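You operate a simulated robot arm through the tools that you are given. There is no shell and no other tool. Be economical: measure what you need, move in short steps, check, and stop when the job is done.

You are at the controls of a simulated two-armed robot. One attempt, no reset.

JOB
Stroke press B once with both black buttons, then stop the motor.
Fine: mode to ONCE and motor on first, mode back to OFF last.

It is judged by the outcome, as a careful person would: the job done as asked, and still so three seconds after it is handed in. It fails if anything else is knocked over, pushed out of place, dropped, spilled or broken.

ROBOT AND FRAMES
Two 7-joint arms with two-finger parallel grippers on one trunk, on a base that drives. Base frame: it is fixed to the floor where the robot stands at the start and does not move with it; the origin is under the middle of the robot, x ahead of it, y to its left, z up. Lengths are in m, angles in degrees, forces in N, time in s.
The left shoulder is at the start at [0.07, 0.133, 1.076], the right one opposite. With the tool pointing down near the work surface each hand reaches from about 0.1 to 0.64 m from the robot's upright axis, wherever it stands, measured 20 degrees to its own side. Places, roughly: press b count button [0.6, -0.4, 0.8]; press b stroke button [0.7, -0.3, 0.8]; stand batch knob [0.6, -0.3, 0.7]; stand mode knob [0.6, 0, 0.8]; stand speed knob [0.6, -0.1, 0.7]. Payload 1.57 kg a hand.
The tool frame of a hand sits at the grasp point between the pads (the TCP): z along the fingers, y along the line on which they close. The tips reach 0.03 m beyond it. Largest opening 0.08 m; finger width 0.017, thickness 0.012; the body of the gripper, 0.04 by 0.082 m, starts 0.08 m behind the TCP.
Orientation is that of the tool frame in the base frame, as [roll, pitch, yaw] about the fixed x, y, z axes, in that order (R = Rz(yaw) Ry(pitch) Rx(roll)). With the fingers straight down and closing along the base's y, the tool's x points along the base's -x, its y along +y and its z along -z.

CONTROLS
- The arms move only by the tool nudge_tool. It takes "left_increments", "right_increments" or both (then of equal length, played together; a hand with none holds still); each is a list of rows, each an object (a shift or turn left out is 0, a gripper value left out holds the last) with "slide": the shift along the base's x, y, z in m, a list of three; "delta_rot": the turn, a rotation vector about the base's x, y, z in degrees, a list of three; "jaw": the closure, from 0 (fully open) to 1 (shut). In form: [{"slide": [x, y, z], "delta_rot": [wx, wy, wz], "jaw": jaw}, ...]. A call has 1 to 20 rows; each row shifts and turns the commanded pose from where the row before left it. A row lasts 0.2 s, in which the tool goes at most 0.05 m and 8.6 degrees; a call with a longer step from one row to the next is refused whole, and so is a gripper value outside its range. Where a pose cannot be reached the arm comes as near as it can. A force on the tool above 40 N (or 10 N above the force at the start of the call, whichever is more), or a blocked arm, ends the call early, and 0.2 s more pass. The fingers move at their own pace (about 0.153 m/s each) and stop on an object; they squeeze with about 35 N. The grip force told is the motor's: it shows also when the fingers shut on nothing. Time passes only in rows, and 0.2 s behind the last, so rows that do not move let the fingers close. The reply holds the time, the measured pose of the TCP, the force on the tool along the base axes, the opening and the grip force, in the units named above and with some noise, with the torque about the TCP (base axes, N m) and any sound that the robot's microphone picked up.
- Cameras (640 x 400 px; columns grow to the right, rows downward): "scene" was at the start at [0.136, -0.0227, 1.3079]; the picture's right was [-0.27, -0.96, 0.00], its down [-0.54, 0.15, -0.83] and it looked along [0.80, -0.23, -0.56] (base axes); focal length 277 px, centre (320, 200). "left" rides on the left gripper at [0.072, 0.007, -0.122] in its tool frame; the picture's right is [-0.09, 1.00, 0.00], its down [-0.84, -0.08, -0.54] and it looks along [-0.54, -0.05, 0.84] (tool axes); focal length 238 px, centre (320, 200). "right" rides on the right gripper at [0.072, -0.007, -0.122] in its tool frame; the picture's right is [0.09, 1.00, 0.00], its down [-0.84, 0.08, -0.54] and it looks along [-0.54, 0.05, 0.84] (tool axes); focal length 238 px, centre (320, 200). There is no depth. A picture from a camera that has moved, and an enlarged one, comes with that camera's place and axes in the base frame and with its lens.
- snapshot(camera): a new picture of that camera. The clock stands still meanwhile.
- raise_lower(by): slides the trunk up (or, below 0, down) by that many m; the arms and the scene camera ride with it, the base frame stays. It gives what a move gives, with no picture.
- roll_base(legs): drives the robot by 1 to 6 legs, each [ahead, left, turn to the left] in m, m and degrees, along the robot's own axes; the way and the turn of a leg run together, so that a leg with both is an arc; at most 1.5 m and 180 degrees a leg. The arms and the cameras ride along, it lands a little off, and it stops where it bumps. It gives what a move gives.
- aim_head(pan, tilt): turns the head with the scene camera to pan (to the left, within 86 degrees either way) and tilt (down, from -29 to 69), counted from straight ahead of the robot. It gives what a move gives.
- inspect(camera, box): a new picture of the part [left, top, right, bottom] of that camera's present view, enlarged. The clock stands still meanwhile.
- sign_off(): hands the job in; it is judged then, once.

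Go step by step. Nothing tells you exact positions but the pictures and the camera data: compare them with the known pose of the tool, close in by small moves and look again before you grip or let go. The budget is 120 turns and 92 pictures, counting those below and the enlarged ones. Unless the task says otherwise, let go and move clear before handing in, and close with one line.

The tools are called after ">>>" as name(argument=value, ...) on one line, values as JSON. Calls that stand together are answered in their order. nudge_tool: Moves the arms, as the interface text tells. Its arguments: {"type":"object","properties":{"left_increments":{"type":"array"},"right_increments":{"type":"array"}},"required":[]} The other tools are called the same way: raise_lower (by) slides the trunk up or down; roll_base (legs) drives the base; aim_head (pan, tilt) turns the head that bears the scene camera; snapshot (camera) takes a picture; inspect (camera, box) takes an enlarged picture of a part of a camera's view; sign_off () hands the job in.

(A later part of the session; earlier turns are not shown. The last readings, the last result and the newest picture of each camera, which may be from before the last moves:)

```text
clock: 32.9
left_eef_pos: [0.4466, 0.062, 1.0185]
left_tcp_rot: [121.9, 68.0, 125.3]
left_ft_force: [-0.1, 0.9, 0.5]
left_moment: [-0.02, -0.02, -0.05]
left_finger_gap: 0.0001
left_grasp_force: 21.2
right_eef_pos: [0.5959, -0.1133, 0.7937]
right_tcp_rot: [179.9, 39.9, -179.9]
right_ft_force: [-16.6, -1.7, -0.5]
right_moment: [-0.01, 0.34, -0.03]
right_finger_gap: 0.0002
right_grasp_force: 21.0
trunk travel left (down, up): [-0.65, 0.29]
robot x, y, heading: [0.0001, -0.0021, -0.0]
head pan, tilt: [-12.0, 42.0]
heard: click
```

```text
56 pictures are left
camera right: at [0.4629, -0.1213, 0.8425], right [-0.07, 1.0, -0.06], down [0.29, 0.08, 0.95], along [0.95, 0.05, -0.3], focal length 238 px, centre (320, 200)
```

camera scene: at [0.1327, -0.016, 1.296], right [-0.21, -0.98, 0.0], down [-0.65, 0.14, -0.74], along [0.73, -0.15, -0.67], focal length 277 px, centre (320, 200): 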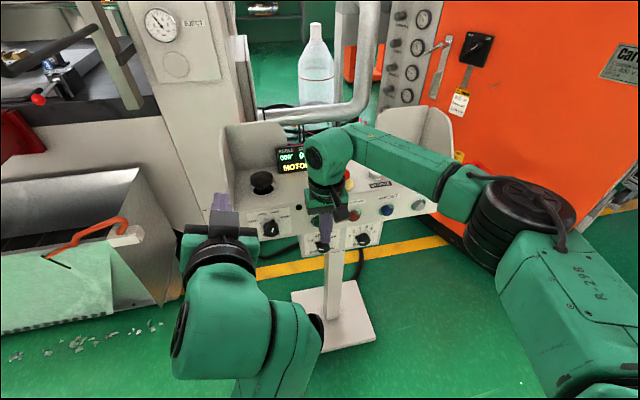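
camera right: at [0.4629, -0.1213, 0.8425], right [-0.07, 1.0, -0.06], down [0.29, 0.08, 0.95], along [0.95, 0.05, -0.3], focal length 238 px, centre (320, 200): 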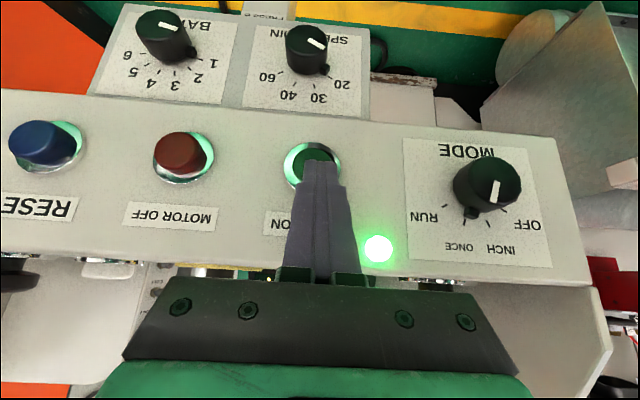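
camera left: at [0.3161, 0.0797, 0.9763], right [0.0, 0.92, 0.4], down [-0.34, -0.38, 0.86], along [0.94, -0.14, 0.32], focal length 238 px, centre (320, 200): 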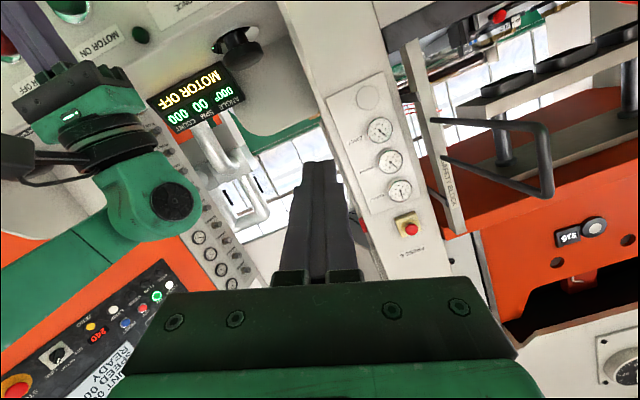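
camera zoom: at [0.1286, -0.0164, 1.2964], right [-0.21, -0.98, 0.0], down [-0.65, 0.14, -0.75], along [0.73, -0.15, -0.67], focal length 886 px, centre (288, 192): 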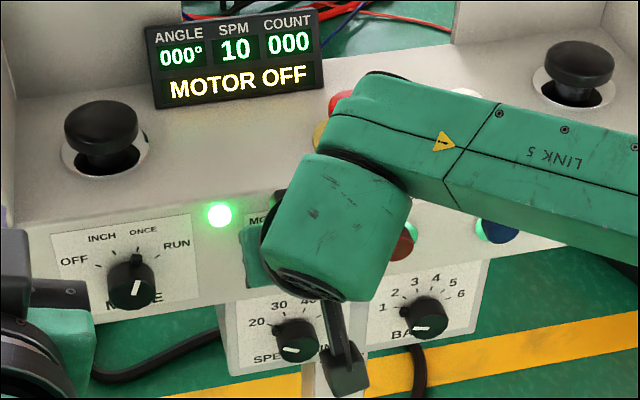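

MOTOR ON took: lamp lit and SPM rising. I retreat the right hand and bring it up over toward the right black button.

>>> nudge_tool(right_increments=[{"slide": [-0.04, 0, 0]}, {"slide": [-0.04, 0, 0]}, {"slide": [0, 0, 0.045]}, {"slide": [0, -0.02, 0.045]}, {"slide": [0, -0.04, 0.045]}, {"slide": [0, -0.04, 0.045]}, {"slide": [0, -0.045, 0.045]}, {"slide": [0, -0.045, 0.045]}, {"slide": [0, -0.045, 0]}, {"slide": [0.03, -0.025, 0]}, {"slide": [0.03, 0, 0]}, {}, {}])

>>> nudge_tool(left_increments=[{"delta_rot": [-7.5, 0, 0]}, {"delta_rot": [-7.5, 0, 0]}, {"delta_rot": [-7.5, 0, 0]}, {"delta_rot": [0, 0, -5]}, {"slide": [0.02, 0, 0.01], "delta_rot": [0, 6, 0]}, {"slide": [0.02, -0.01, 0.01], "delta_rot": [0, 6, 0]}, {"slide": [0.02, -0.01, 0.01], "delta_rot": [0, 6, 0]}, {"slide": [0.02, -0.01, 0], "delta_rot": [0, 6, 0]}, {"slide": [0.02, -0.01, 0], "delta_rot": [0, 4, 0]}, {}, {}])

>>> snapshot(camera="scene")

>>> snapshot(camera="right")

>>> snapshot(camera="left")

```text
refused: row 5 steps farther than a row can; nothing moved
```

```text
clock: 34.2
left_eef_pos: [0.467, 0.0795, 0.9953]
left_tcp_rot: [157.8, 68.8, 156.5]
left_ft_force: [-0.5, -0.4, -0.1]
left_moment: [-0.02, 0.02, 0.03]
left_finger_gap: 0.0
left_grasp_force: 21.2
right_eef_pos: [0.5957, -0.1134, 0.7958]
right_tcp_rot: [180.0, 40.0, -180.0]
right_ft_force: [-10.6, -0.5, 2.9]
right_moment: [0.14, 0.06, -0.06]
right_finger_gap: 0.0
right_grasp_force: 21.5
trunk travel left (down, up): [-0.65, 0.29]
robot x, y, heading: [0.0032, 0.0005, 0.2]
head pan, tilt: [-12.0, 42.0]
stopped in row 6 (left hand): the arm was blocked; the commanded pose is now the measured one
```

```text
55 pictures are left
camera scene: at [0.1288, -0.0161, 1.2966], right [-0.21, -0.98, 0.0], down [-0.65, 0.14, -0.74], along [0.73, -0.15, -0.67], focal length 277 px, centre (320, 200)
```

scene: 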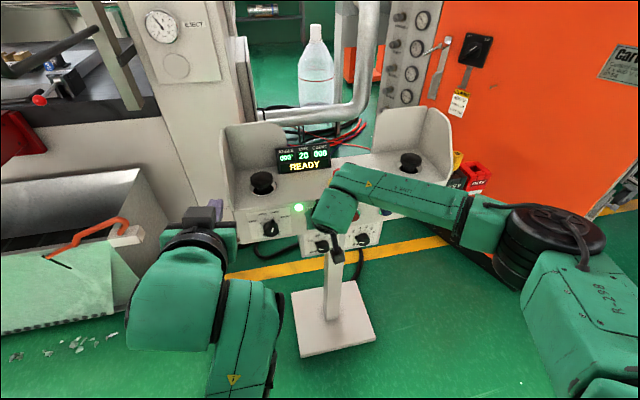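

```text
54 pictures are left
camera right: at [0.4628, -0.1211, 0.8428], right [-0.07, 1.0, -0.06], down [0.29, 0.08, 0.95], along [0.95, 0.05, -0.3], focal length 238 px, centre (320, 200)
```

right: 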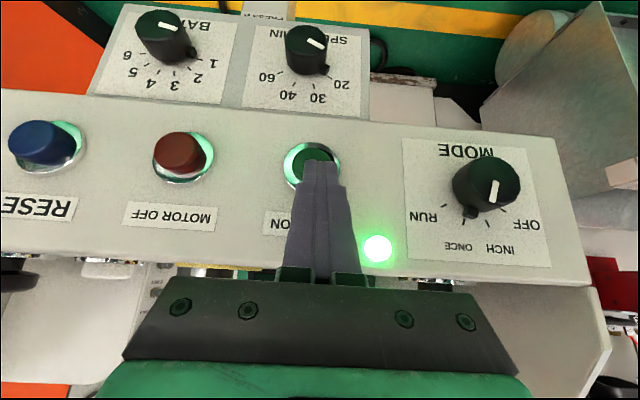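

```text
53 pictures are left
camera left: at [0.3287, 0.0962, 0.9696], right [0.08, 0.97, 0.22], down [-0.24, -0.2, 0.95], along [0.97, -0.13, 0.22], focal length 238 px, centre (320, 200)
```

left: 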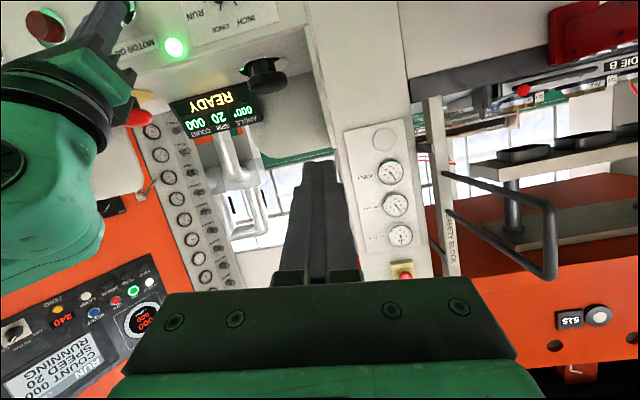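

The display reads READY at 20 SPM. I retreat the right hand with shorter steps, and then move the left hand forward and high with its present tilt, which is good enough for pressing.

>>> nudge_tool(right_increments=[{"slide": [-0.04, 0, 0]}, {"slide": [-0.04, 0, 0]}, {"slide": [0, 0, 0.045]}, {"slide": [0, -0.02, 0.045]}, {"slide": [0, -0.02, 0.045]}, {"slide": [0, -0.02, 0.045]}, {"slide": [0, -0.02, 0.045]}, {"slide": [0, -0.02, 0.045]}, {"slide": [0, -0.045, 0]}, {"slide": [0, -0.045, 0]}, {"slide": [0, -0.045, 0]}, {"slide": [0.03, -0.025, 0]}, {"slide": [0.03, 0, 0]}, {}, {}])

>>> nudge_tool(left_increments=[{"slide": [0.02, -0.005, 0.015]}, {"slide": [0.025, -0.015, 0.01]}, {"slide": [0.025, -0.015, 0.01]}, {"slide": [0.03, -0.015, 0.005]}, {"slide": [0.03, -0.015, 0]}, {}, {}])

>>> snapshot(camera="scene")

>>> snapshot(camera="right")

>>> snapshot(camera="left")

```text
clock: 37.4
left_eef_pos: [0.4687, 0.0797, 0.9946]
left_tcp_rot: [158.3, 68.7, 156.9]
left_ft_force: [0.4, 0.8, 0.3]
left_moment: [0.02, 0.02, -0.03]
left_finger_gap: 0.0
left_grasp_force: 21.5
right_eef_pos: [0.5576, -0.3583, 1.063]
right_tcp_rot: [180.0, 39.9, -179.6]
right_ft_force: [0.3, -0.1, -0.1]
right_moment: [0.01, 0.02, 0.01]
right_finger_gap: 0.0001
right_grasp_force: 21.2
right hand out of reach, approached as far as the arm can: row 12, 13
trunk travel left (down, up): [-0.65, 0.29]
robot x, y, heading: [0.0006, 0.0006, -0.1]
head pan, tilt: [-12.0, 42.0]
```

```text
clock: 38.1
left_eef_pos: [0.5373, 0.0866, 0.9988]
left_tcp_rot: [139.7, 63.4, 142.9]
left_ft_force: [-0.1, 0.6, -0.4]
left_moment: [0.02, 0.01, -0.01]
left_finger_gap: 0.0001
left_grasp_force: 21.2
right_eef_pos: [0.5587, -0.3586, 1.0624]
right_tcp_rot: [180.0, 39.8, -179.6]
right_ft_force: [-0.4, 0.0, -0.3]
right_moment: [0.0, -0.01, -0.01]
right_finger_gap: 0.0001
right_grasp_force: 21.3
trunk travel left (down, up): [-0.65, 0.29]
robot x, y, heading: [0.0005, -0.0011, 0.1]
head pan, tilt: [-12.0, 42.0]
stopped in row 3 (left hand): the arm was blocked; the commanded pose is now the measured one
```

```text
52 pictures are left
camera scene: at [0.1332, -0.0161, 1.296], right [-0.21, -0.98, 0.0], down [-0.66, 0.14, -0.74], along [0.73, -0.15, -0.67], focal length 277 px, centre (320, 200)
```

scene: 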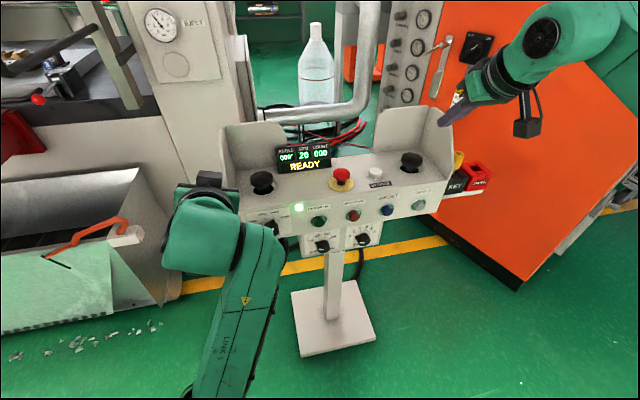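

```text
51 pictures are left
camera right: at [0.4266, -0.3664, 1.1106], right [-0.08, 1.0, -0.06], down [0.3, 0.08, 0.95], along [0.95, 0.06, -0.3], focal length 238 px, centre (320, 200)
```

right: 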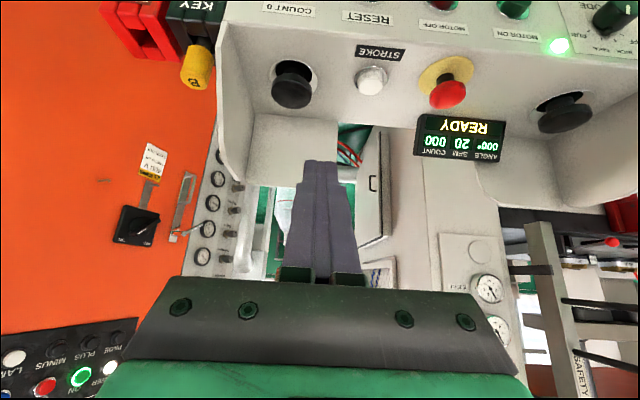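

```text
50 pictures are left
camera left: at [0.3981, 0.0999, 0.9771], right [0.03, 0.93, 0.37], down [-0.21, -0.36, 0.91], along [0.98, -0.1, 0.18], focal length 238 px, centre (320, 200)
```

left: 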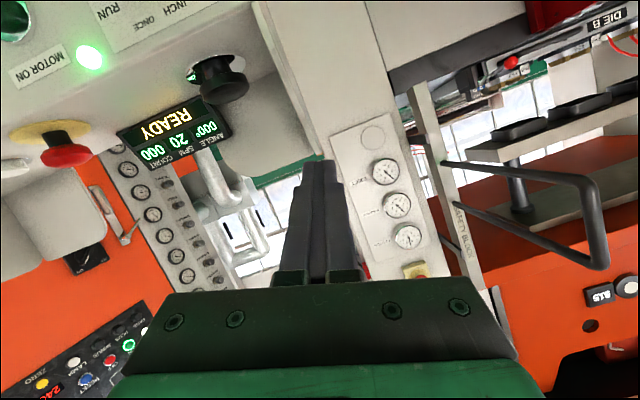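

The left arm sits in an awkward wrist region when half tilted; fully horizontal worked well earlier, so I return it to horizontal and pull it back.

>>> nudge_tool(left_increments=[{"slide": [-0.03, -0.01, 0], "delta_rot": [-6, 0, 0]}, {"slide": [-0.03, -0.01, 0], "delta_rot": [-6, 0, 0]}, {"slide": [-0.02, -0.01, 0], "delta_rot": [-5, 0, 0]}, {"slide": [0, -0.01, 0], "delta_rot": [0, -7, 0]}, {"slide": [0, 0, 0], "delta_rot": [0, -7, 0]}, {"slide": [0, 0, 0], "delta_rot": [0, -7, 0]}, {}, {}])

>>> snapshot(camera="scene")

```text
clock: 40.0
left_eef_pos: [0.456, 0.047, 0.9997]
left_tcp_rot: [-68.2, 89.7, -68.3]
left_ft_force: [-0.3, -0.5, 0.2]
left_moment: [-0.03, 0.01, 0.0]
left_finger_gap: 0.0
left_grasp_force: 21.6
right_eef_pos: [0.5589, -0.3575, 1.0635]
right_tcp_rot: [180.0, 39.9, -179.5]
right_ft_force: [0.3, -0.2, 0.0]
right_moment: [-0.01, 0.0, 0.01]
right_finger_gap: 0.0001
right_grasp_force: 21.7
trunk travel left (down, up): [-0.65, 0.29]
robot x, y, heading: [0.0044, 0.0011, 0.0]
head pan, tilt: [-12.0, 42.0]
```

```text
49 pictures are left
camera scene: at [0.1325, -0.0158, 1.2961], right [-0.21, -0.98, 0.0], down [-0.65, 0.14, -0.74], along [0.73, -0.15, -0.67], focal length 277 px, centre (320, 200)
```

scene: 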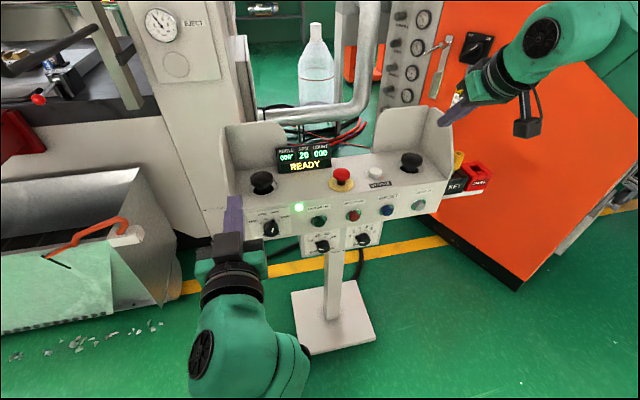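

Left is horizontal and free again. I bring the right hand to nearly horizontal too, which eases its reach, and slide the left hand forward above its button.

>>> nudge_tool(right_increments=[{"slide": [-0.03, 0, 0], "delta_rot": [0, -7, 0]}, {"slide": [-0.03, 0, 0], "delta_rot": [0, -7, 0]}, {"slide": [-0.02, 0, -0.01], "delta_rot": [0, -7, 0]}, {"slide": [0, 0, -0.01], "delta_rot": [0, -7, 0]}, {"slide": [0, 0, -0.01], "delta_rot": [0, -7, 0]}, {"slide": [0, 0, -0.01], "delta_rot": [0, -7, 0]}, {"slide": [0, 0, -0.01]}, {"slide": [0, 0, -0.01]}, {}, {}])

>>> nudge_tool(left_increments=[{"slide": [0.04, -0.015, 0]}, {"slide": [0.04, -0.015, 0]}, {"slide": [0.04, -0.005, 0]}, {"slide": [0.03, 0, 0]}, {}, {}])

>>> snapshot(camera="scene")

>>> snapshot(camera="left")

>>> snapshot(camera="right")

```text
clock: 42.1
left_eef_pos: [0.4563, 0.048, 0.9983]
left_tcp_rot: [-67.4, 89.7, -67.3]
left_ft_force: [0.6, 0.3, -0.9]
left_moment: [0.03, -0.01, 0.03]
left_finger_gap: 0.0001
left_grasp_force: 21.3
right_eef_pos: [0.4781, -0.3576, 1.0036]
right_tcp_rot: [-177.8, 81.9, -177.5]
right_ft_force: [0.1, -1.4, 0.7]
right_moment: [0.0, -0.02, -0.03]
right_finger_gap: 0.0002
right_grasp_force: 21.0
trunk travel left (down, up): [-0.65, 0.29]
robot x, y, heading: [0.0013, 0.0006, -0.1]
head pan, tilt: [-12.0, 42.0]
```

```text
clock: 43.1
left_eef_pos: [0.5918, 0.0444, 0.9614]
left_tcp_rot: [95.4, 81.0, 97.3]
left_ft_force: [-0.3, 1.0, 0.8]
left_moment: [-0.01, 0.01, 0.01]
left_finger_gap: 0.0001
left_grasp_force: 21.4
right_eef_pos: [0.4788, -0.3585, 1.0028]
right_tcp_rot: [-177.8, 81.8, -177.6]
right_ft_force: [-0.9, -0.3, 0.6]
right_moment: [0.0, 0.02, -0.01]
right_finger_gap: 0.0001
right_grasp_force: 21.6
trunk travel left (down, up): [-0.65, 0.29]
robot x, y, heading: [0.0016, 0.003, -0.2]
head pan, tilt: [-12.0, 42.0]
stopped in row 4 (left hand): the arm was blocked; the commanded pose is now the measured one
```

```text
48 pictures are left
camera scene: at [0.1334, -0.016, 1.296], right [-0.21, -0.98, 0.0], down [-0.66, 0.14, -0.74], along [0.73, -0.15, -0.67], focal length 277 px, centre (320, 200)
```

scene: 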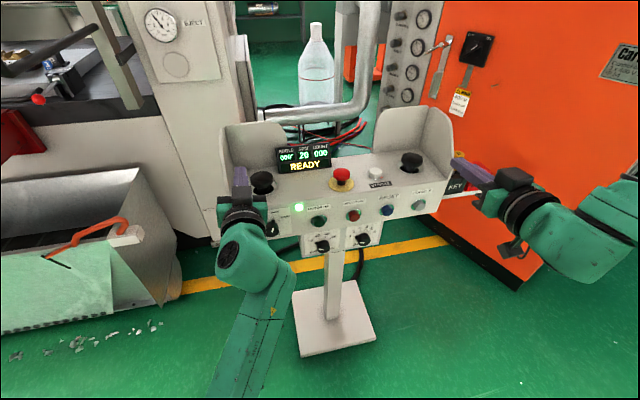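

```text
47 pictures are left
camera left: at [0.4685, 0.0589, 0.8928], right [-0.03, 0.97, 0.25], down [-0.52, -0.23, 0.82], along [0.85, -0.1, 0.51], focal length 238 px, centre (320, 200)
```

left: 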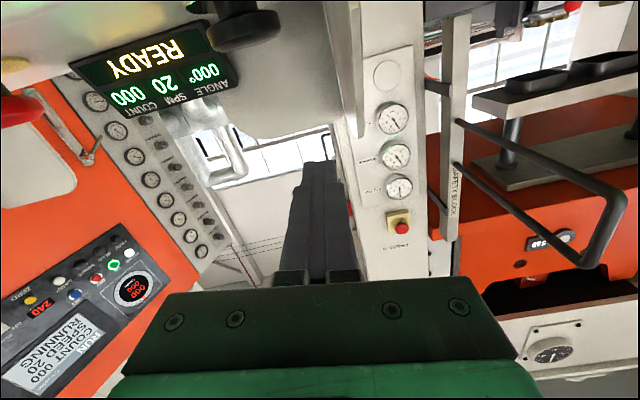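

```text
46 pictures are left
camera right: at [0.3485, -0.3658, 0.9503], right [-0.02, 1.0, -0.1], down [-0.42, 0.08, 0.91], along [0.91, 0.06, 0.41], focal length 238 px, centre (320, 200)
```

right: 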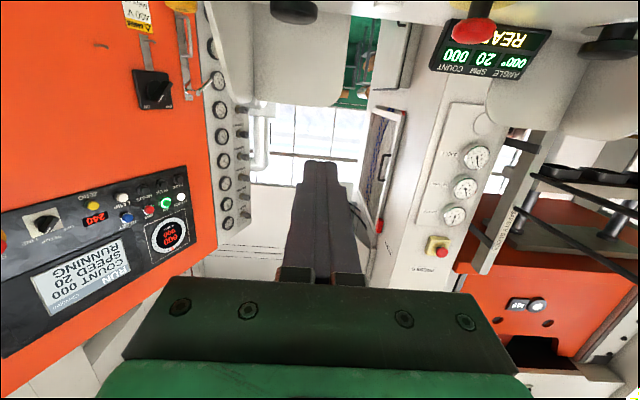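

The left arm behaves better lower relative to its shoulder, so raising the trunk 0.15 m should give both arms the posture that worked at the knob.

>>> raise_lower(by=0.15)

>>> nudge_tool(left_increments=[{"slide": [-0.03, -0.01, -0.02], "delta_rot": [-5, 0, 0]}, {"slide": [-0.03, -0.01, -0.03], "delta_rot": [-5, 0, 0]}, {"slide": [0, -0.01, -0.03], "delta_rot": [-4, 0, 0]}, {"slide": [0, -0.005, -0.02]}, {"slide": [0, 0, -0.02]}, {}, {}], right_increments=[{"slide": [0, 0, -0.03]}, {"slide": [0, 0, -0.03]}, {"slide": [0, 0, -0.03]}, {"slide": [0, 0, -0.03]}, {"slide": [0, 0, -0.03]}, {}, {}])

>>> snapshot(camera="scene")

```text
clock: 44.8
left_eef_pos: [0.5904, 0.0443, 1.1111]
left_tcp_rot: [95.5, 81.0, 97.6]
left_ft_force: [-0.3, 0.6, 0.4]
left_moment: [-0.02, -0.02, 0.02]
left_finger_gap: 0.0
left_grasp_force: 20.6
right_eef_pos: [0.4774, -0.3583, 1.1548]
right_tcp_rot: [-177.8, 81.9, -177.4]
right_ft_force: [-0.2, -0.3, 0.0]
right_moment: [0.0, 0.0, 0.0]
right_finger_gap: 0.0
right_grasp_force: 21.5
trunk travel left (down, up): [-0.8, 0.14]
robot x, y, heading: [-0.0015, -0.0027, 0.1]
head pan, tilt: [-12.0, 42.0]
```

```text
clock: 46.4
left_eef_pos: [0.5302, 0.0085, 0.9899]
left_tcp_rot: [-104.6, 84.8, -102.8]
left_ft_force: [-0.4, -0.1, 0.2]
left_moment: [-0.02, 0.05, -0.01]
left_finger_gap: 0.0002
left_grasp_force: 21.4
right_eef_pos: [0.4705, -0.362, 1.0104]
right_tcp_rot: [-177.6, 81.8, -177.3]
right_ft_force: [-0.6, -0.1, 1.7]
right_moment: [0.0, -0.01, -0.03]
right_finger_gap: 0.0
right_grasp_force: 21.5
right hand out of reach, approached as far as the arm can: row 5
trunk travel left (down, up): [-0.8, 0.14]
robot x, y, heading: [0.0024, -0.001, -0.2]
head pan, tilt: [-12.0, 42.0]
```

```text
45 pictures are left
camera scene: at [0.1325, -0.016, 1.4461], right [-0.21, -0.98, 0.0], down [-0.65, 0.14, -0.74], along [0.73, -0.15, -0.67], focal length 277 px, centre (320, 200)
```

scene: 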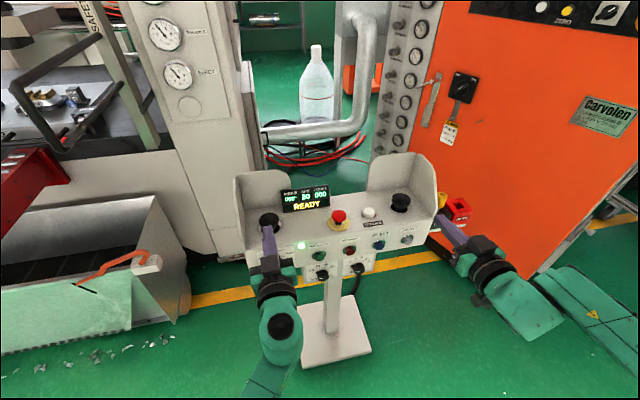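

Both arms are usable now. I slide both hands forward above their buttons, still high.

>>> nudge_tool(left_increments=[{"slide": [0.03, 0, 0]}, {"slide": [0.03, 0.001, 0]}, {"slide": [0.03, 0, 0]}, {"slide": [0.02, 0, 0]}, {}, {}], right_increments=[{"slide": [0.045, 0, 0]}, {"slide": [0.045, -0.003, 0]}, {"slide": [0.045, -0.003, 0]}, {"slide": [0.035, 0, 0]}, {}, {}])

>>> inspect(camera="scene", box=[220, 140, 460, 290])

>>> snapshot(camera="left")

>>> snapshot(camera="right")

```text
clock: 47.8
left_eef_pos: [0.6401, 0.0096, 0.9916]
left_tcp_rot: [-104.6, 84.8, -102.7]
left_ft_force: [-0.2, -1.2, 0.5]
left_moment: [0.0, -0.02, 0.02]
left_finger_gap: 0.0
left_grasp_force: 20.9
right_eef_pos: [0.5595, -0.406, 1.0874]
right_tcp_rot: [-177.9, 81.7, -177.6]
right_ft_force: [-0.1, -0.2, 0.2]
right_moment: [-0.02, -0.01, 0.02]
right_finger_gap: 0.0
right_grasp_force: 21.1
right hand out of reach, approached as far as the arm can: row 1, 2, 3, 4
trunk travel left (down, up): [-0.8, 0.14]
robot x, y, heading: [0.001, 0.0014, -0.0]
head pan, tilt: [-12.0, 42.0]
```

```text
2.67 times, centred on (340, 215) of scene
camera zoom: at [0.1325, -0.016, 1.4461], right [-0.21, -0.98, 0.0], down [-0.65, 0.14, -0.74], along [0.73, -0.15, -0.67], focal length 738 px, centre (267, 160)
```

zoom: 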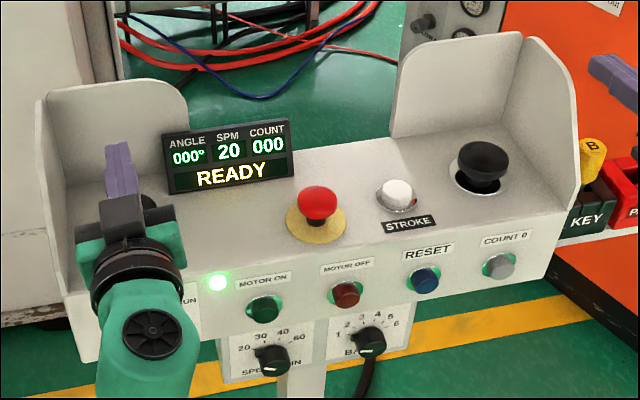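

```text
43 pictures are left
camera left: at [0.5168, 0.0072, 0.9222], right [-0.03, 1.0, 0.0], down [-0.52, -0.02, 0.85], along [0.85, 0.02, 0.52], focal length 238 px, centre (320, 200)
```

left: 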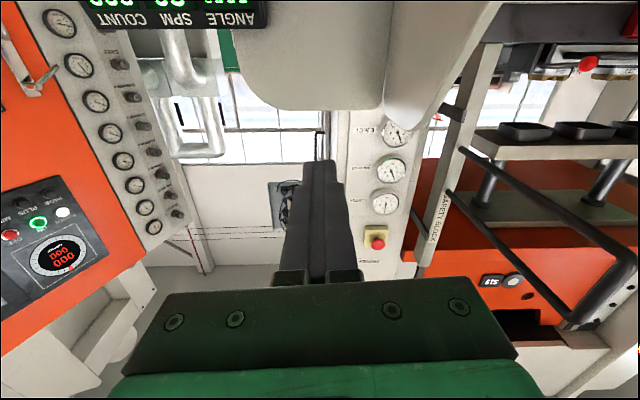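

```text
42 pictures are left
camera right: at [0.4295, -0.4147, 1.0337], right [-0.02, 1.0, -0.1], down [-0.42, 0.08, 0.91], along [0.91, 0.06, 0.41], focal length 238 px, centre (320, 200)
```

right: 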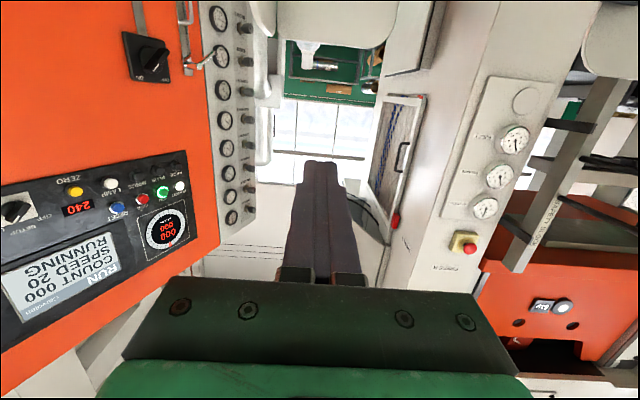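

The left hand reaches its button; the right is at its limit because the stand sits to my right. I'll pull both hands back and drive the base about 0.15 m to the right to centre on the stand.

>>> nudge_tool(left_increments=[{"slide": [-0.045, 0, 0]}, {"slide": [-0.045, 0, 0]}, {"slide": [-0.04, 0, 0]}, {}], right_increments=[{"slide": [-0.03, 0.01, 0]}, {"slide": [-0.03, 0.01, 0]}, {"slide": [-0.03, 0.01, 0]}, {}])

>>> roll_base(legs=[[0, -0.15, 0]])

>>> aim_head(pan=0, tilt=42)

>>> snapshot(camera="scene")

```text
clock: 48.8
left_eef_pos: [0.5091, 0.0129, 0.99]
left_tcp_rot: [-105.1, 84.8, -103.2]
left_ft_force: [-0.4, -0.4, 0.5]
left_moment: [0.0, -0.05, 0.02]
left_finger_gap: 0.0003
left_grasp_force: 21.6
right_eef_pos: [0.4695, -0.3759, 1.0851]
right_tcp_rot: [-177.8, 81.7, -177.6]
right_ft_force: [1.0, -0.2, 0.3]
right_moment: [0.0, 0.0, -0.03]
right_finger_gap: 0.0
right_grasp_force: 21.3
trunk travel left (down, up): [-0.8, 0.14]
robot x, y, heading: [-0.0029, 0.0028, -0.2]
head pan, tilt: [-12.0, 42.0]
```

```text
clock: 50.2
left_eef_pos: [0.5105, -0.1358, 0.9907]
left_tcp_rot: [-104.2, 84.7, -102.6]
left_ft_force: [0.3, 0.4, -0.2]
left_moment: [-0.01, -0.02, 0.01]
left_finger_gap: 0.0
left_grasp_force: 21.2
right_eef_pos: [0.4679, -0.5247, 1.0866]
right_tcp_rot: [-177.1, 81.9, -176.9]
right_ft_force: [0.5, -0.2, 0.4]
right_moment: [-0.04, 0.03, -0.04]
right_finger_gap: 0.0002
right_grasp_force: 21.5
trunk travel left (down, up): [-0.8, 0.14]
robot x, y, heading: [0.0035, -0.1489, -0.5]
head pan, tilt: [-12.0, 42.0]
```

```text
clock: 50.9
left_eef_pos: [0.5109, -0.1374, 0.9902]
left_tcp_rot: [-104.6, 84.8, -103.0]
left_ft_force: [-0.2, -0.3, 0.6]
left_moment: [0.02, 0.01, 0.0]
left_finger_gap: 0.0001
left_grasp_force: 21.4
right_eef_pos: [0.4676, -0.5259, 1.0849]
right_tcp_rot: [-178.0, 81.9, -177.9]
right_ft_force: [0.6, -1.0, 0.0]
right_moment: [0.02, -0.01, -0.03]
right_finger_gap: 0.0
right_grasp_force: 21.6
trunk travel left (down, up): [-0.8, 0.14]
robot x, y, heading: [-0.0011, -0.1508, -0.2]
head pan, tilt: [0.0, 42.0]
```

```text
41 pictures are left
camera scene: at [0.1341, -0.1488, 1.4461], right [0.0, -1.0, 0.0], down [-0.67, 0.0, -0.74], along [0.74, 0.0, -0.67], focal length 277 px, centre (320, 200)
```

scene: 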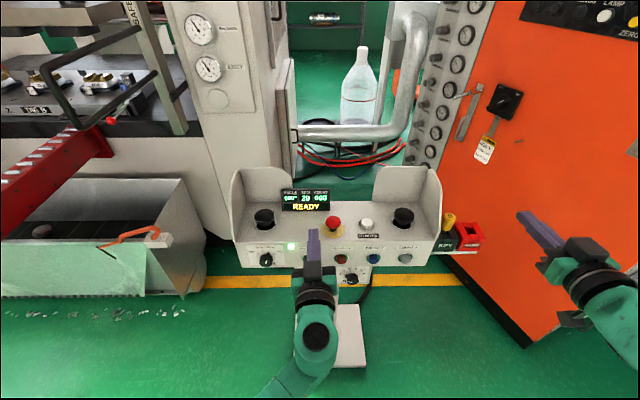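

Centred on the stand now. I shift both hands sideways into line with their buttons, in front of the panel.

>>> nudge_tool(left_increments=[{"slide": [0, 0.04, 0]}, {"slide": [0, 0.04, 0]}, {"slide": [0, 0.04, 0]}, {"slide": [0, 0.025, 0]}, {}, {}], right_increments=[{"slide": [0, 0.04, -0.02]}, {"slide": [0, 0.04, -0.02]}, {"slide": [0, 0.04, -0.02]}, {"slide": [0, 0.035, -0.02]}, {}, {}])

>>> nudge_tool(left_increments=[{"slide": [0.035, 0, 0]}, {"slide": [0.035, 0, 0]}, {"slide": [0.035, 0, 0]}, {"slide": [0.025, 0, 0]}, {}, {}], right_increments=[{"slide": [0.045, 0, 0]}, {"slide": [0.045, 0, 0]}, {"slide": [0.045, 0, 0]}, {"slide": [0.04, 0, 0]}, {}, {}])

>>> inspect(camera="scene", box=[214, 150, 454, 300])

```text
clock: 52.3
left_eef_pos: [0.5081, 0.006, 0.9903]
left_tcp_rot: [-104.4, 84.8, -102.7]
left_ft_force: [-0.2, -0.4, -0.4]
left_moment: [0.01, -0.02, 0.01]
left_finger_gap: 0.0001
left_grasp_force: 21.5
right_eef_pos: [0.4235, -0.4222, 1.0501]
right_tcp_rot: [-177.7, 81.9, -177.5]
right_ft_force: [0.0, -0.8, -0.1]
right_moment: [-0.05, -0.01, -0.01]
right_finger_gap: 0.0002
right_grasp_force: 21.5
right hand out of reach, approached as far as the arm can: row 2, 3, 4
trunk travel left (down, up): [-0.8, 0.14]
robot x, y, heading: [-0.0001, -0.1479, -0.2]
head pan, tilt: [0.0, 42.0]
```

```text
clock: 53.7
left_eef_pos: [0.6397, 0.0063, 0.9893]
left_tcp_rot: [-104.5, 84.8, -102.9]
left_ft_force: [-0.7, 0.3, 0.4]
left_moment: [-0.02, 0.02, -0.04]
left_finger_gap: 0.0001
left_grasp_force: 21.4
right_eef_pos: [0.5383, -0.4768, 1.1136]
right_tcp_rot: [-178.0, 81.7, -177.7]
right_ft_force: [-0.2, 0.0, 0.1]
right_moment: [0.02, -0.02, -0.03]
right_finger_gap: 0.0002
right_grasp_force: 21.5
right hand out of reach, approached as far as the arm can: row 1, 2, 3, 4
trunk travel left (down, up): [-0.8, 0.14]
robot x, y, heading: [-0.0002, -0.1448, -0.5]
head pan, tilt: [0.0, 42.0]
```

```text
2.67 times, centred on (334, 225) of scene
camera zoom: at [0.1341, -0.1479, 1.4461], right [0.0, -1.0, 0.0], down [-0.67, 0.0, -0.74], along [0.74, 0.0, -0.67], focal length 738 px, centre (283, 133)
```

zoom: 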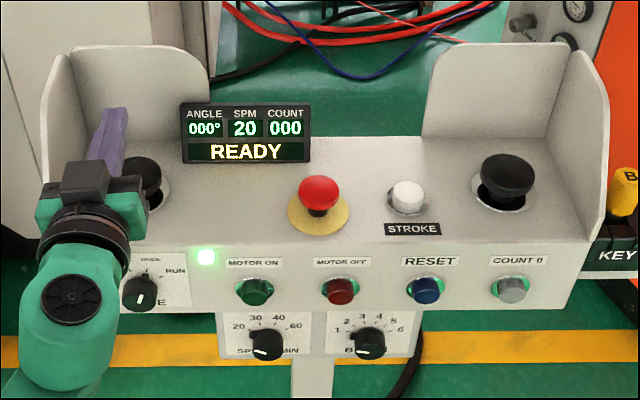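

The left hand is in place. For the right, I'll back out, undo most of the tilt (40° worked well at this relative height), and re-approach.

>>> nudge_tool(right_increments=[{"slide": [-0.02, 0, 0.04]}, {"slide": [-0.04, 0, 0.02]}, {"slide": [-0.04, 0, 0.02]}, {"slide": [-0.02, 0, 0], "delta_rot": [0, 7, 0]}, {"delta_rot": [0, 7, 0]}, {"delta_rot": [0, 7, 0]}, {"delta_rot": [0, 7, 0]}, {"delta_rot": [0, 7, 0]}, {"delta_rot": [0, 7, 0]}, {}, {}])

>>> snapshot(camera="scene")

```text
clock: 56.1
left_eef_pos: [0.6401, 0.007, 0.9902]
left_tcp_rot: [-104.5, 84.9, -102.8]
left_ft_force: [0.0, 0.6, 0.4]
left_moment: [0.0, -0.02, 0.02]
left_finger_gap: 0.0
left_grasp_force: 21.1
right_eef_pos: [0.42, -0.4792, 1.1908]
right_tcp_rot: [-179.8, 39.7, -179.6]
right_ft_force: [-0.2, 0.2, -0.1]
right_moment: [0.0, 0.01, 0.02]
right_finger_gap: 0.0
right_grasp_force: 21.5
trunk travel left (down, up): [-0.8, 0.14]
robot x, y, heading: [0.0005, -0.1523, -0.1]
head pan, tilt: [0.0, 42.0]
```

```text
39 pictures are left
camera scene: at [0.1341, -0.1477, 1.4461], right [0.0, -1.0, 0.0], down [-0.67, 0.0, -0.74], along [0.74, 0.0, -0.67], focal length 277 px, centre (320, 200)
```

scene: 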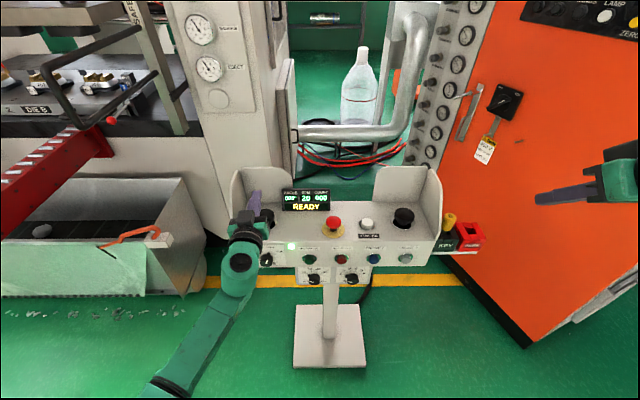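

>>> nudge_tool(right_increments=[{"slide": [0.01, 0.035, -0.03]}, {"slide": [0.01, 0.035, -0.03]}, {"slide": [0.02, 0.035, -0.03]}, {"slide": [0.03, 0.003, -0.03]}, {"slide": [0.03, 0, -0.02]}, {"slide": [0.03, 0, 0]}, {}, {}])

>>> snapshot(camera="right")

```text
refused: row 3 steps farther than a row can; nothing moved
```

```text
38 pictures are left
camera right: at [0.2865, -0.4864, 1.2399], right [-0.08, 1.0, -0.06], down [0.29, 0.08, 0.95], along [0.95, 0.06, -0.3], focal length 238 px, centre (320, 200)
```

right: 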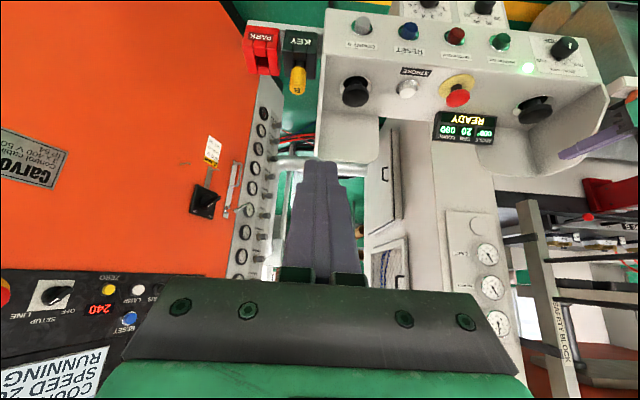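

>>> nudge_tool(right_increments=[{"slide": [0, 0.035, -0.03]}, {"slide": [0, 0.035, -0.03]}, {"slide": [0, 0.035, -0.03]}, {"slide": [0.03, 0.003, -0.03]}, {"slide": [0.03, 0, -0.02]}, {"slide": [0.03, 0, 0]}, {"slide": [0.03, 0, 0]}, {"slide": [0.03, 0, 0]}, {"slide": [0.03, 0, 0]}, {"slide": [0.03, 0, 0]}, {}, {}])

>>> snapshot(camera="right")

>>> inspect(camera="scene", box=[214, 150, 454, 300])

```text
clock: 58.7
left_eef_pos: [0.6405, 0.0064, 0.9904]
left_tcp_rot: [-104.3, 84.8, -102.9]
left_ft_force: [-0.7, -1.0, -0.3]
left_moment: [-0.02, 0.03, -0.02]
left_finger_gap: 0.0
left_grasp_force: 21.3
right_eef_pos: [0.6291, -0.3712, 1.0513]
right_tcp_rot: [-179.9, 39.9, -179.5]
right_ft_force: [0.3, 0.4, 0.2]
right_moment: [-0.01, 0.02, 0.0]
right_finger_gap: 0.0
right_grasp_force: 21.4
trunk travel left (down, up): [-0.8, 0.14]
robot x, y, heading: [-0.0036, -0.1466, -0.1]
head pan, tilt: [0.0, 42.0]
```

```text
37 pictures are left
camera right: at [0.4962, -0.3791, 1.0993], right [-0.08, 1.0, -0.06], down [0.29, 0.08, 0.95], along [0.95, 0.06, -0.3], focal length 238 px, centre (320, 200)
```

right: 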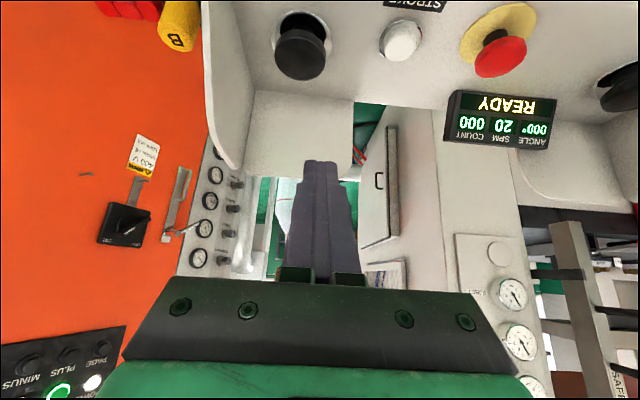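

```text
2.67 times, centred on (334, 225) of scene
camera zoom: at [0.134, -0.1477, 1.4461], right [0.0, -1.0, 0.0], down [-0.67, 0.0, -0.74], along [0.74, 0.0, -0.67], focal length 738 px, centre (283, 133)
```

zoom: 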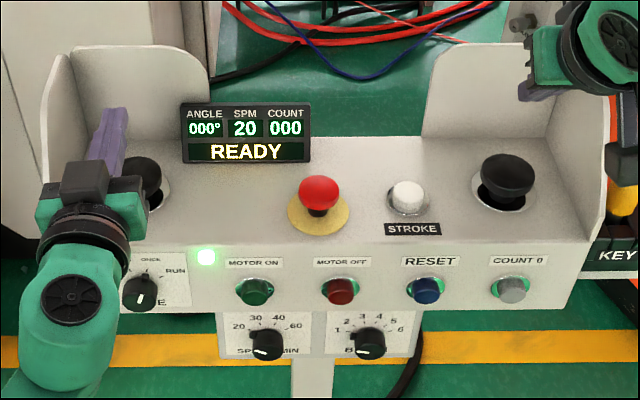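

The right hand now reaches over its button. I lower both to a little above the caps and look again.

>>> nudge_tool(left_increments=[{"slide": [0.005, 0, -0.014]}, {"slide": [0, 0, -0.014]}, {"slide": [0, 0, -0.012]}, {"slide": [0, 0, -0.01]}, {}, {}], right_increments=[{"slide": [0.006, -0.004, -0.025]}, {"slide": [0.006, -0.004, -0.025]}, {"slide": [0, 0, -0.02]}, {"slide": [0, 0, -0.02]}, {}, {}])

>>> snapshot(camera="right")

>>> snapshot(camera="left")

>>> inspect(camera="scene", box=[214, 150, 454, 300])

```text
clock: 60.1
left_eef_pos: [0.6447, 0.0076, 0.9407]
left_tcp_rot: [-104.5, 84.7, -102.7]
left_ft_force: [-0.5, -0.4, 1.1]
left_moment: [0.01, -0.01, -0.04]
left_finger_gap: 0.0
left_grasp_force: 21.6
right_eef_pos: [0.6304, -0.3834, 0.9686]
right_tcp_rot: [-179.9, 39.9, -179.6]
right_ft_force: [-0.5, -0.4, 0.2]
right_moment: [0.03, 0.01, -0.05]
right_finger_gap: 0.0001
right_grasp_force: 21.4
right hand out of reach, approached as far as the arm can: row 4
trunk travel left (down, up): [-0.8, 0.14]
robot x, y, heading: [0.003, -0.1463, 0.1]
head pan, tilt: [0.0, 42.0]
```

```text
35 pictures are left
camera right: at [0.4987, -0.3905, 1.0165], right [-0.08, 1.0, -0.06], down [0.29, 0.08, 0.95], along [0.95, 0.06, -0.3], focal length 238 px, centre (320, 200)
```

right: 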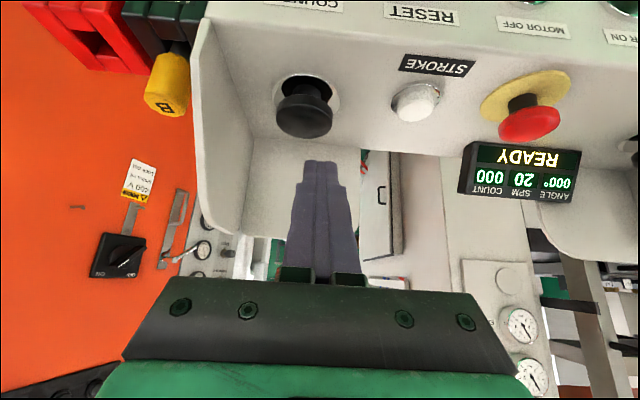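

```text
34 pictures are left
camera left: at [0.5216, 0.0048, 0.8711], right [-0.03, 1.0, 0.0], down [-0.52, -0.02, 0.85], along [0.85, 0.02, 0.52], focal length 238 px, centre (320, 200)
```

left: 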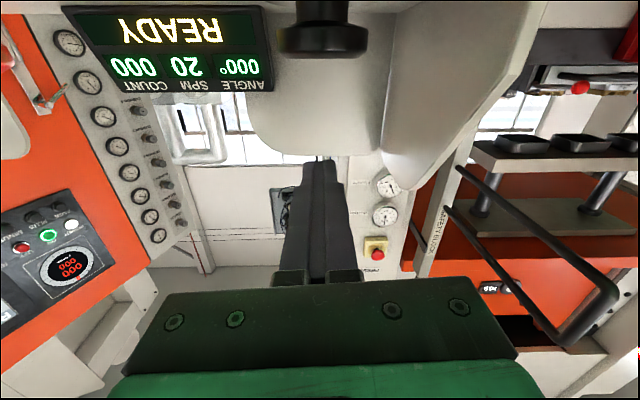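

```text
2.67 times, centred on (334, 225) of scene
camera zoom: at [0.1342, -0.1477, 1.4461], right [0.0, -1.0, 0.0], down [-0.67, 0.0, -0.74], along [0.74, 0.0, -0.67], focal length 738 px, centre (283, 133)
```

zoom: 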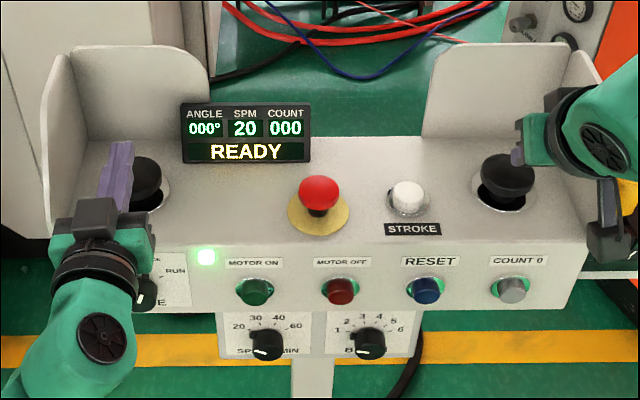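

The right arm just touches its reach limit when descending, so I'll raise both hands a little, lower the trunk 0.07 m to give it slack, and nudge the right hand 6 mm outward.

>>> nudge_tool(left_increments=[{"slide": [0, 0, 0.035]}, {"slide": [0, 0, 0.035]}, {}], right_increments=[{"slide": [0, 0, 0.035]}, {"slide": [0, 0, 0.035]}, {}])

>>> raise_lower(by=-0.07)

>>> nudge_tool(left_increments=[{}, {}, {}], right_increments=[{"slide": [0.01, -0.006, 0]}, {}, {}])

>>> snapshot(camera="right")

>>> inspect(camera="scene", box=[214, 120, 454, 270])

```text
clock: 60.9
left_eef_pos: [0.6449, 0.0079, 1.011]
left_tcp_rot: [-105.0, 84.7, -103.5]
left_ft_force: [0.1, 0.0, -0.6]
left_moment: [-0.02, -0.02, -0.01]
left_finger_gap: 0.0001
left_grasp_force: 21.4
right_eef_pos: [0.6312, -0.381, 1.0373]
right_tcp_rot: [-179.8, 39.8, -179.6]
right_ft_force: [0.0, 0.2, 0.3]
right_moment: [0.01, 0.01, 0.0]
right_finger_gap: 0.0
right_grasp_force: 21.3
trunk travel left (down, up): [-0.8, 0.14]
robot x, y, heading: [0.0009, -0.1497, -0.3]
head pan, tilt: [0.0, 42.0]
```

```text
clock: 62.0
left_eef_pos: [0.644, 0.0075, 0.9402]
left_tcp_rot: [-104.6, 84.9, -102.7]
left_ft_force: [-0.3, 0.3, -0.7]
left_moment: [0.04, 0.0, 0.0]
left_finger_gap: 0.0
left_grasp_force: 21.1
right_eef_pos: [0.6307, -0.3821, 0.9671]
right_tcp_rot: [-179.9, 39.8, -179.6]
right_ft_force: [0.1, 0.1, 0.0]
right_moment: [0.01, -0.01, 0.0]
right_finger_gap: 0.0004
right_grasp_force: 20.7
trunk travel left (down, up): [-0.73, 0.21]
robot x, y, heading: [-0.002, -0.15, -0.5]
head pan, tilt: [0.0, 42.0]
```

```text
clock: 62.8
left_eef_pos: [0.643, 0.0079, 0.9405]
left_tcp_rot: [-104.5, 84.8, -102.9]
left_ft_force: [0.4, 0.1, -1.1]
left_moment: [0.01, 0.03, -0.01]
left_finger_gap: 0.0
left_grasp_force: 21.3
right_eef_pos: [0.6396, -0.3894, 0.9689]
right_tcp_rot: [-179.9, 39.8, -179.6]
right_ft_force: [-0.5, 0.2, 0.2]
right_moment: [0.0, 0.01, -0.02]
right_finger_gap: 0.0001
right_grasp_force: 21.2
trunk travel left (down, up): [-0.73, 0.21]
robot x, y, heading: [-0.0007, -0.1502, -0.3]
head pan, tilt: [0.0, 42.0]
```

```text
32 pictures are left
camera right: at [0.5075, -0.3962, 1.0159], right [-0.08, 1.0, -0.06], down [0.29, 0.08, 0.95], along [0.95, 0.06, -0.3], focal length 238 px, centre (320, 200)
```

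right: 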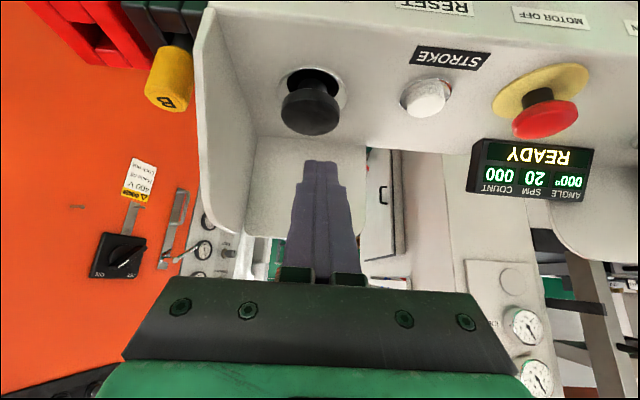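

```text
2.67 times, centred on (334, 195) of scene
camera zoom: at [0.1342, -0.1477, 1.3761], right [0.0, -1.0, 0.0], down [-0.67, 0.0, -0.74], along [0.74, 0.0, -0.67], focal length 738 px, centre (283, 213)
```

zoom: 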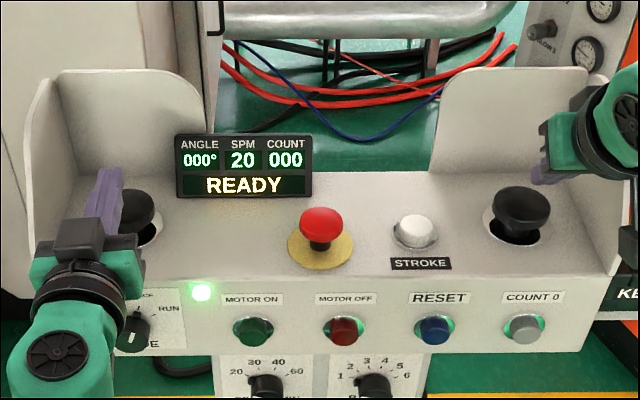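

Triangulating afresh, the caps are lower and further than I took them: tops about z 0.88 at x 0.69, y 0.008 and −0.39. I'll drive the base 0.035 m ahead, which carries both hands over the caps.

>>> roll_base(legs=[[0.035, 0, 0]])

>>> snapshot(camera="right")

>>> snapshot(camera="left")

>>> inspect(camera="scene", box=[214, 120, 454, 270])

```text
clock: 63.7
left_eef_pos: [0.6771, 0.0071, 0.9438]
left_tcp_rot: [-102.3, 84.8, -100.7]
left_ft_force: [-0.5, -0.2, -0.1]
left_moment: [0.04, -0.02, -0.01]
left_finger_gap: 0.0
left_grasp_force: 20.5
right_eef_pos: [0.6725, -0.389, 0.9704]
right_tcp_rot: [-179.9, 40.2, -179.6]
right_ft_force: [-0.3, 0.7, 0.6]
right_moment: [0.01, -0.01, 0.0]
right_finger_gap: 0.0
right_grasp_force: 21.6
trunk travel left (down, up): [-0.73, 0.21]
robot x, y, heading: [0.0318, -0.1502, -0.1]
head pan, tilt: [0.0, 42.0]
```

```text
30 pictures are left
camera right: at [0.5392, -0.3962, 1.0179], right [-0.08, 1.0, -0.06], down [0.29, 0.08, 0.95], along [0.95, 0.06, -0.3], focal length 238 px, centre (320, 200)
```

right: 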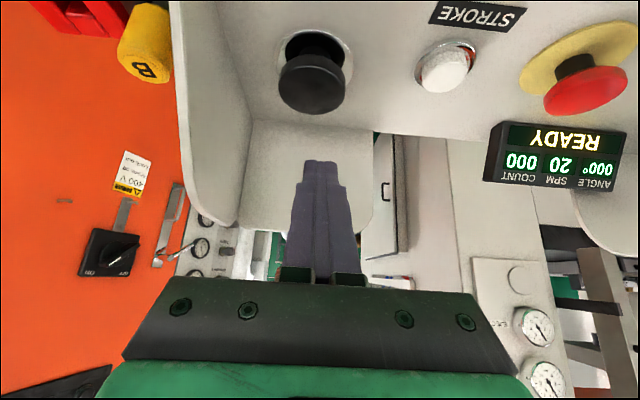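

```text
29 pictures are left
camera left: at [0.5533, 0.0047, 0.8728], right [-0.03, 1.0, 0.0], down [-0.53, -0.02, 0.85], along [0.85, 0.02, 0.53], focal length 238 px, centre (320, 200)
```

left: 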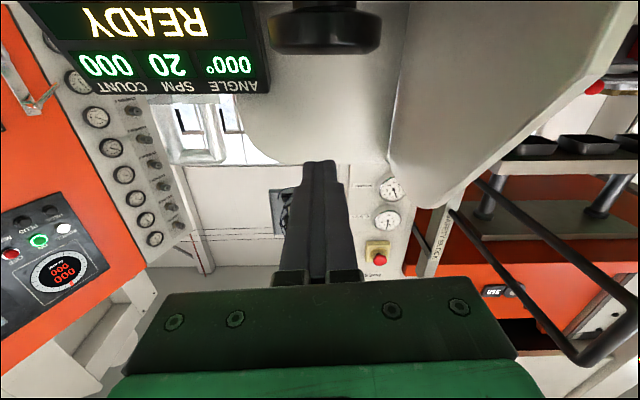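

```text
2.67 times, centred on (334, 195) of scene
camera zoom: at [0.1646, -0.1477, 1.3766], right [0.0, -1.0, 0.0], down [-0.67, 0.0, -0.75], along [0.75, 0.0, -0.67], focal length 738 px, centre (283, 213)
```

zoom: 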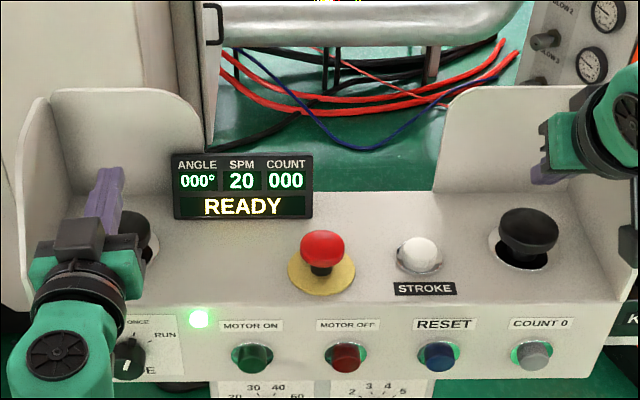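

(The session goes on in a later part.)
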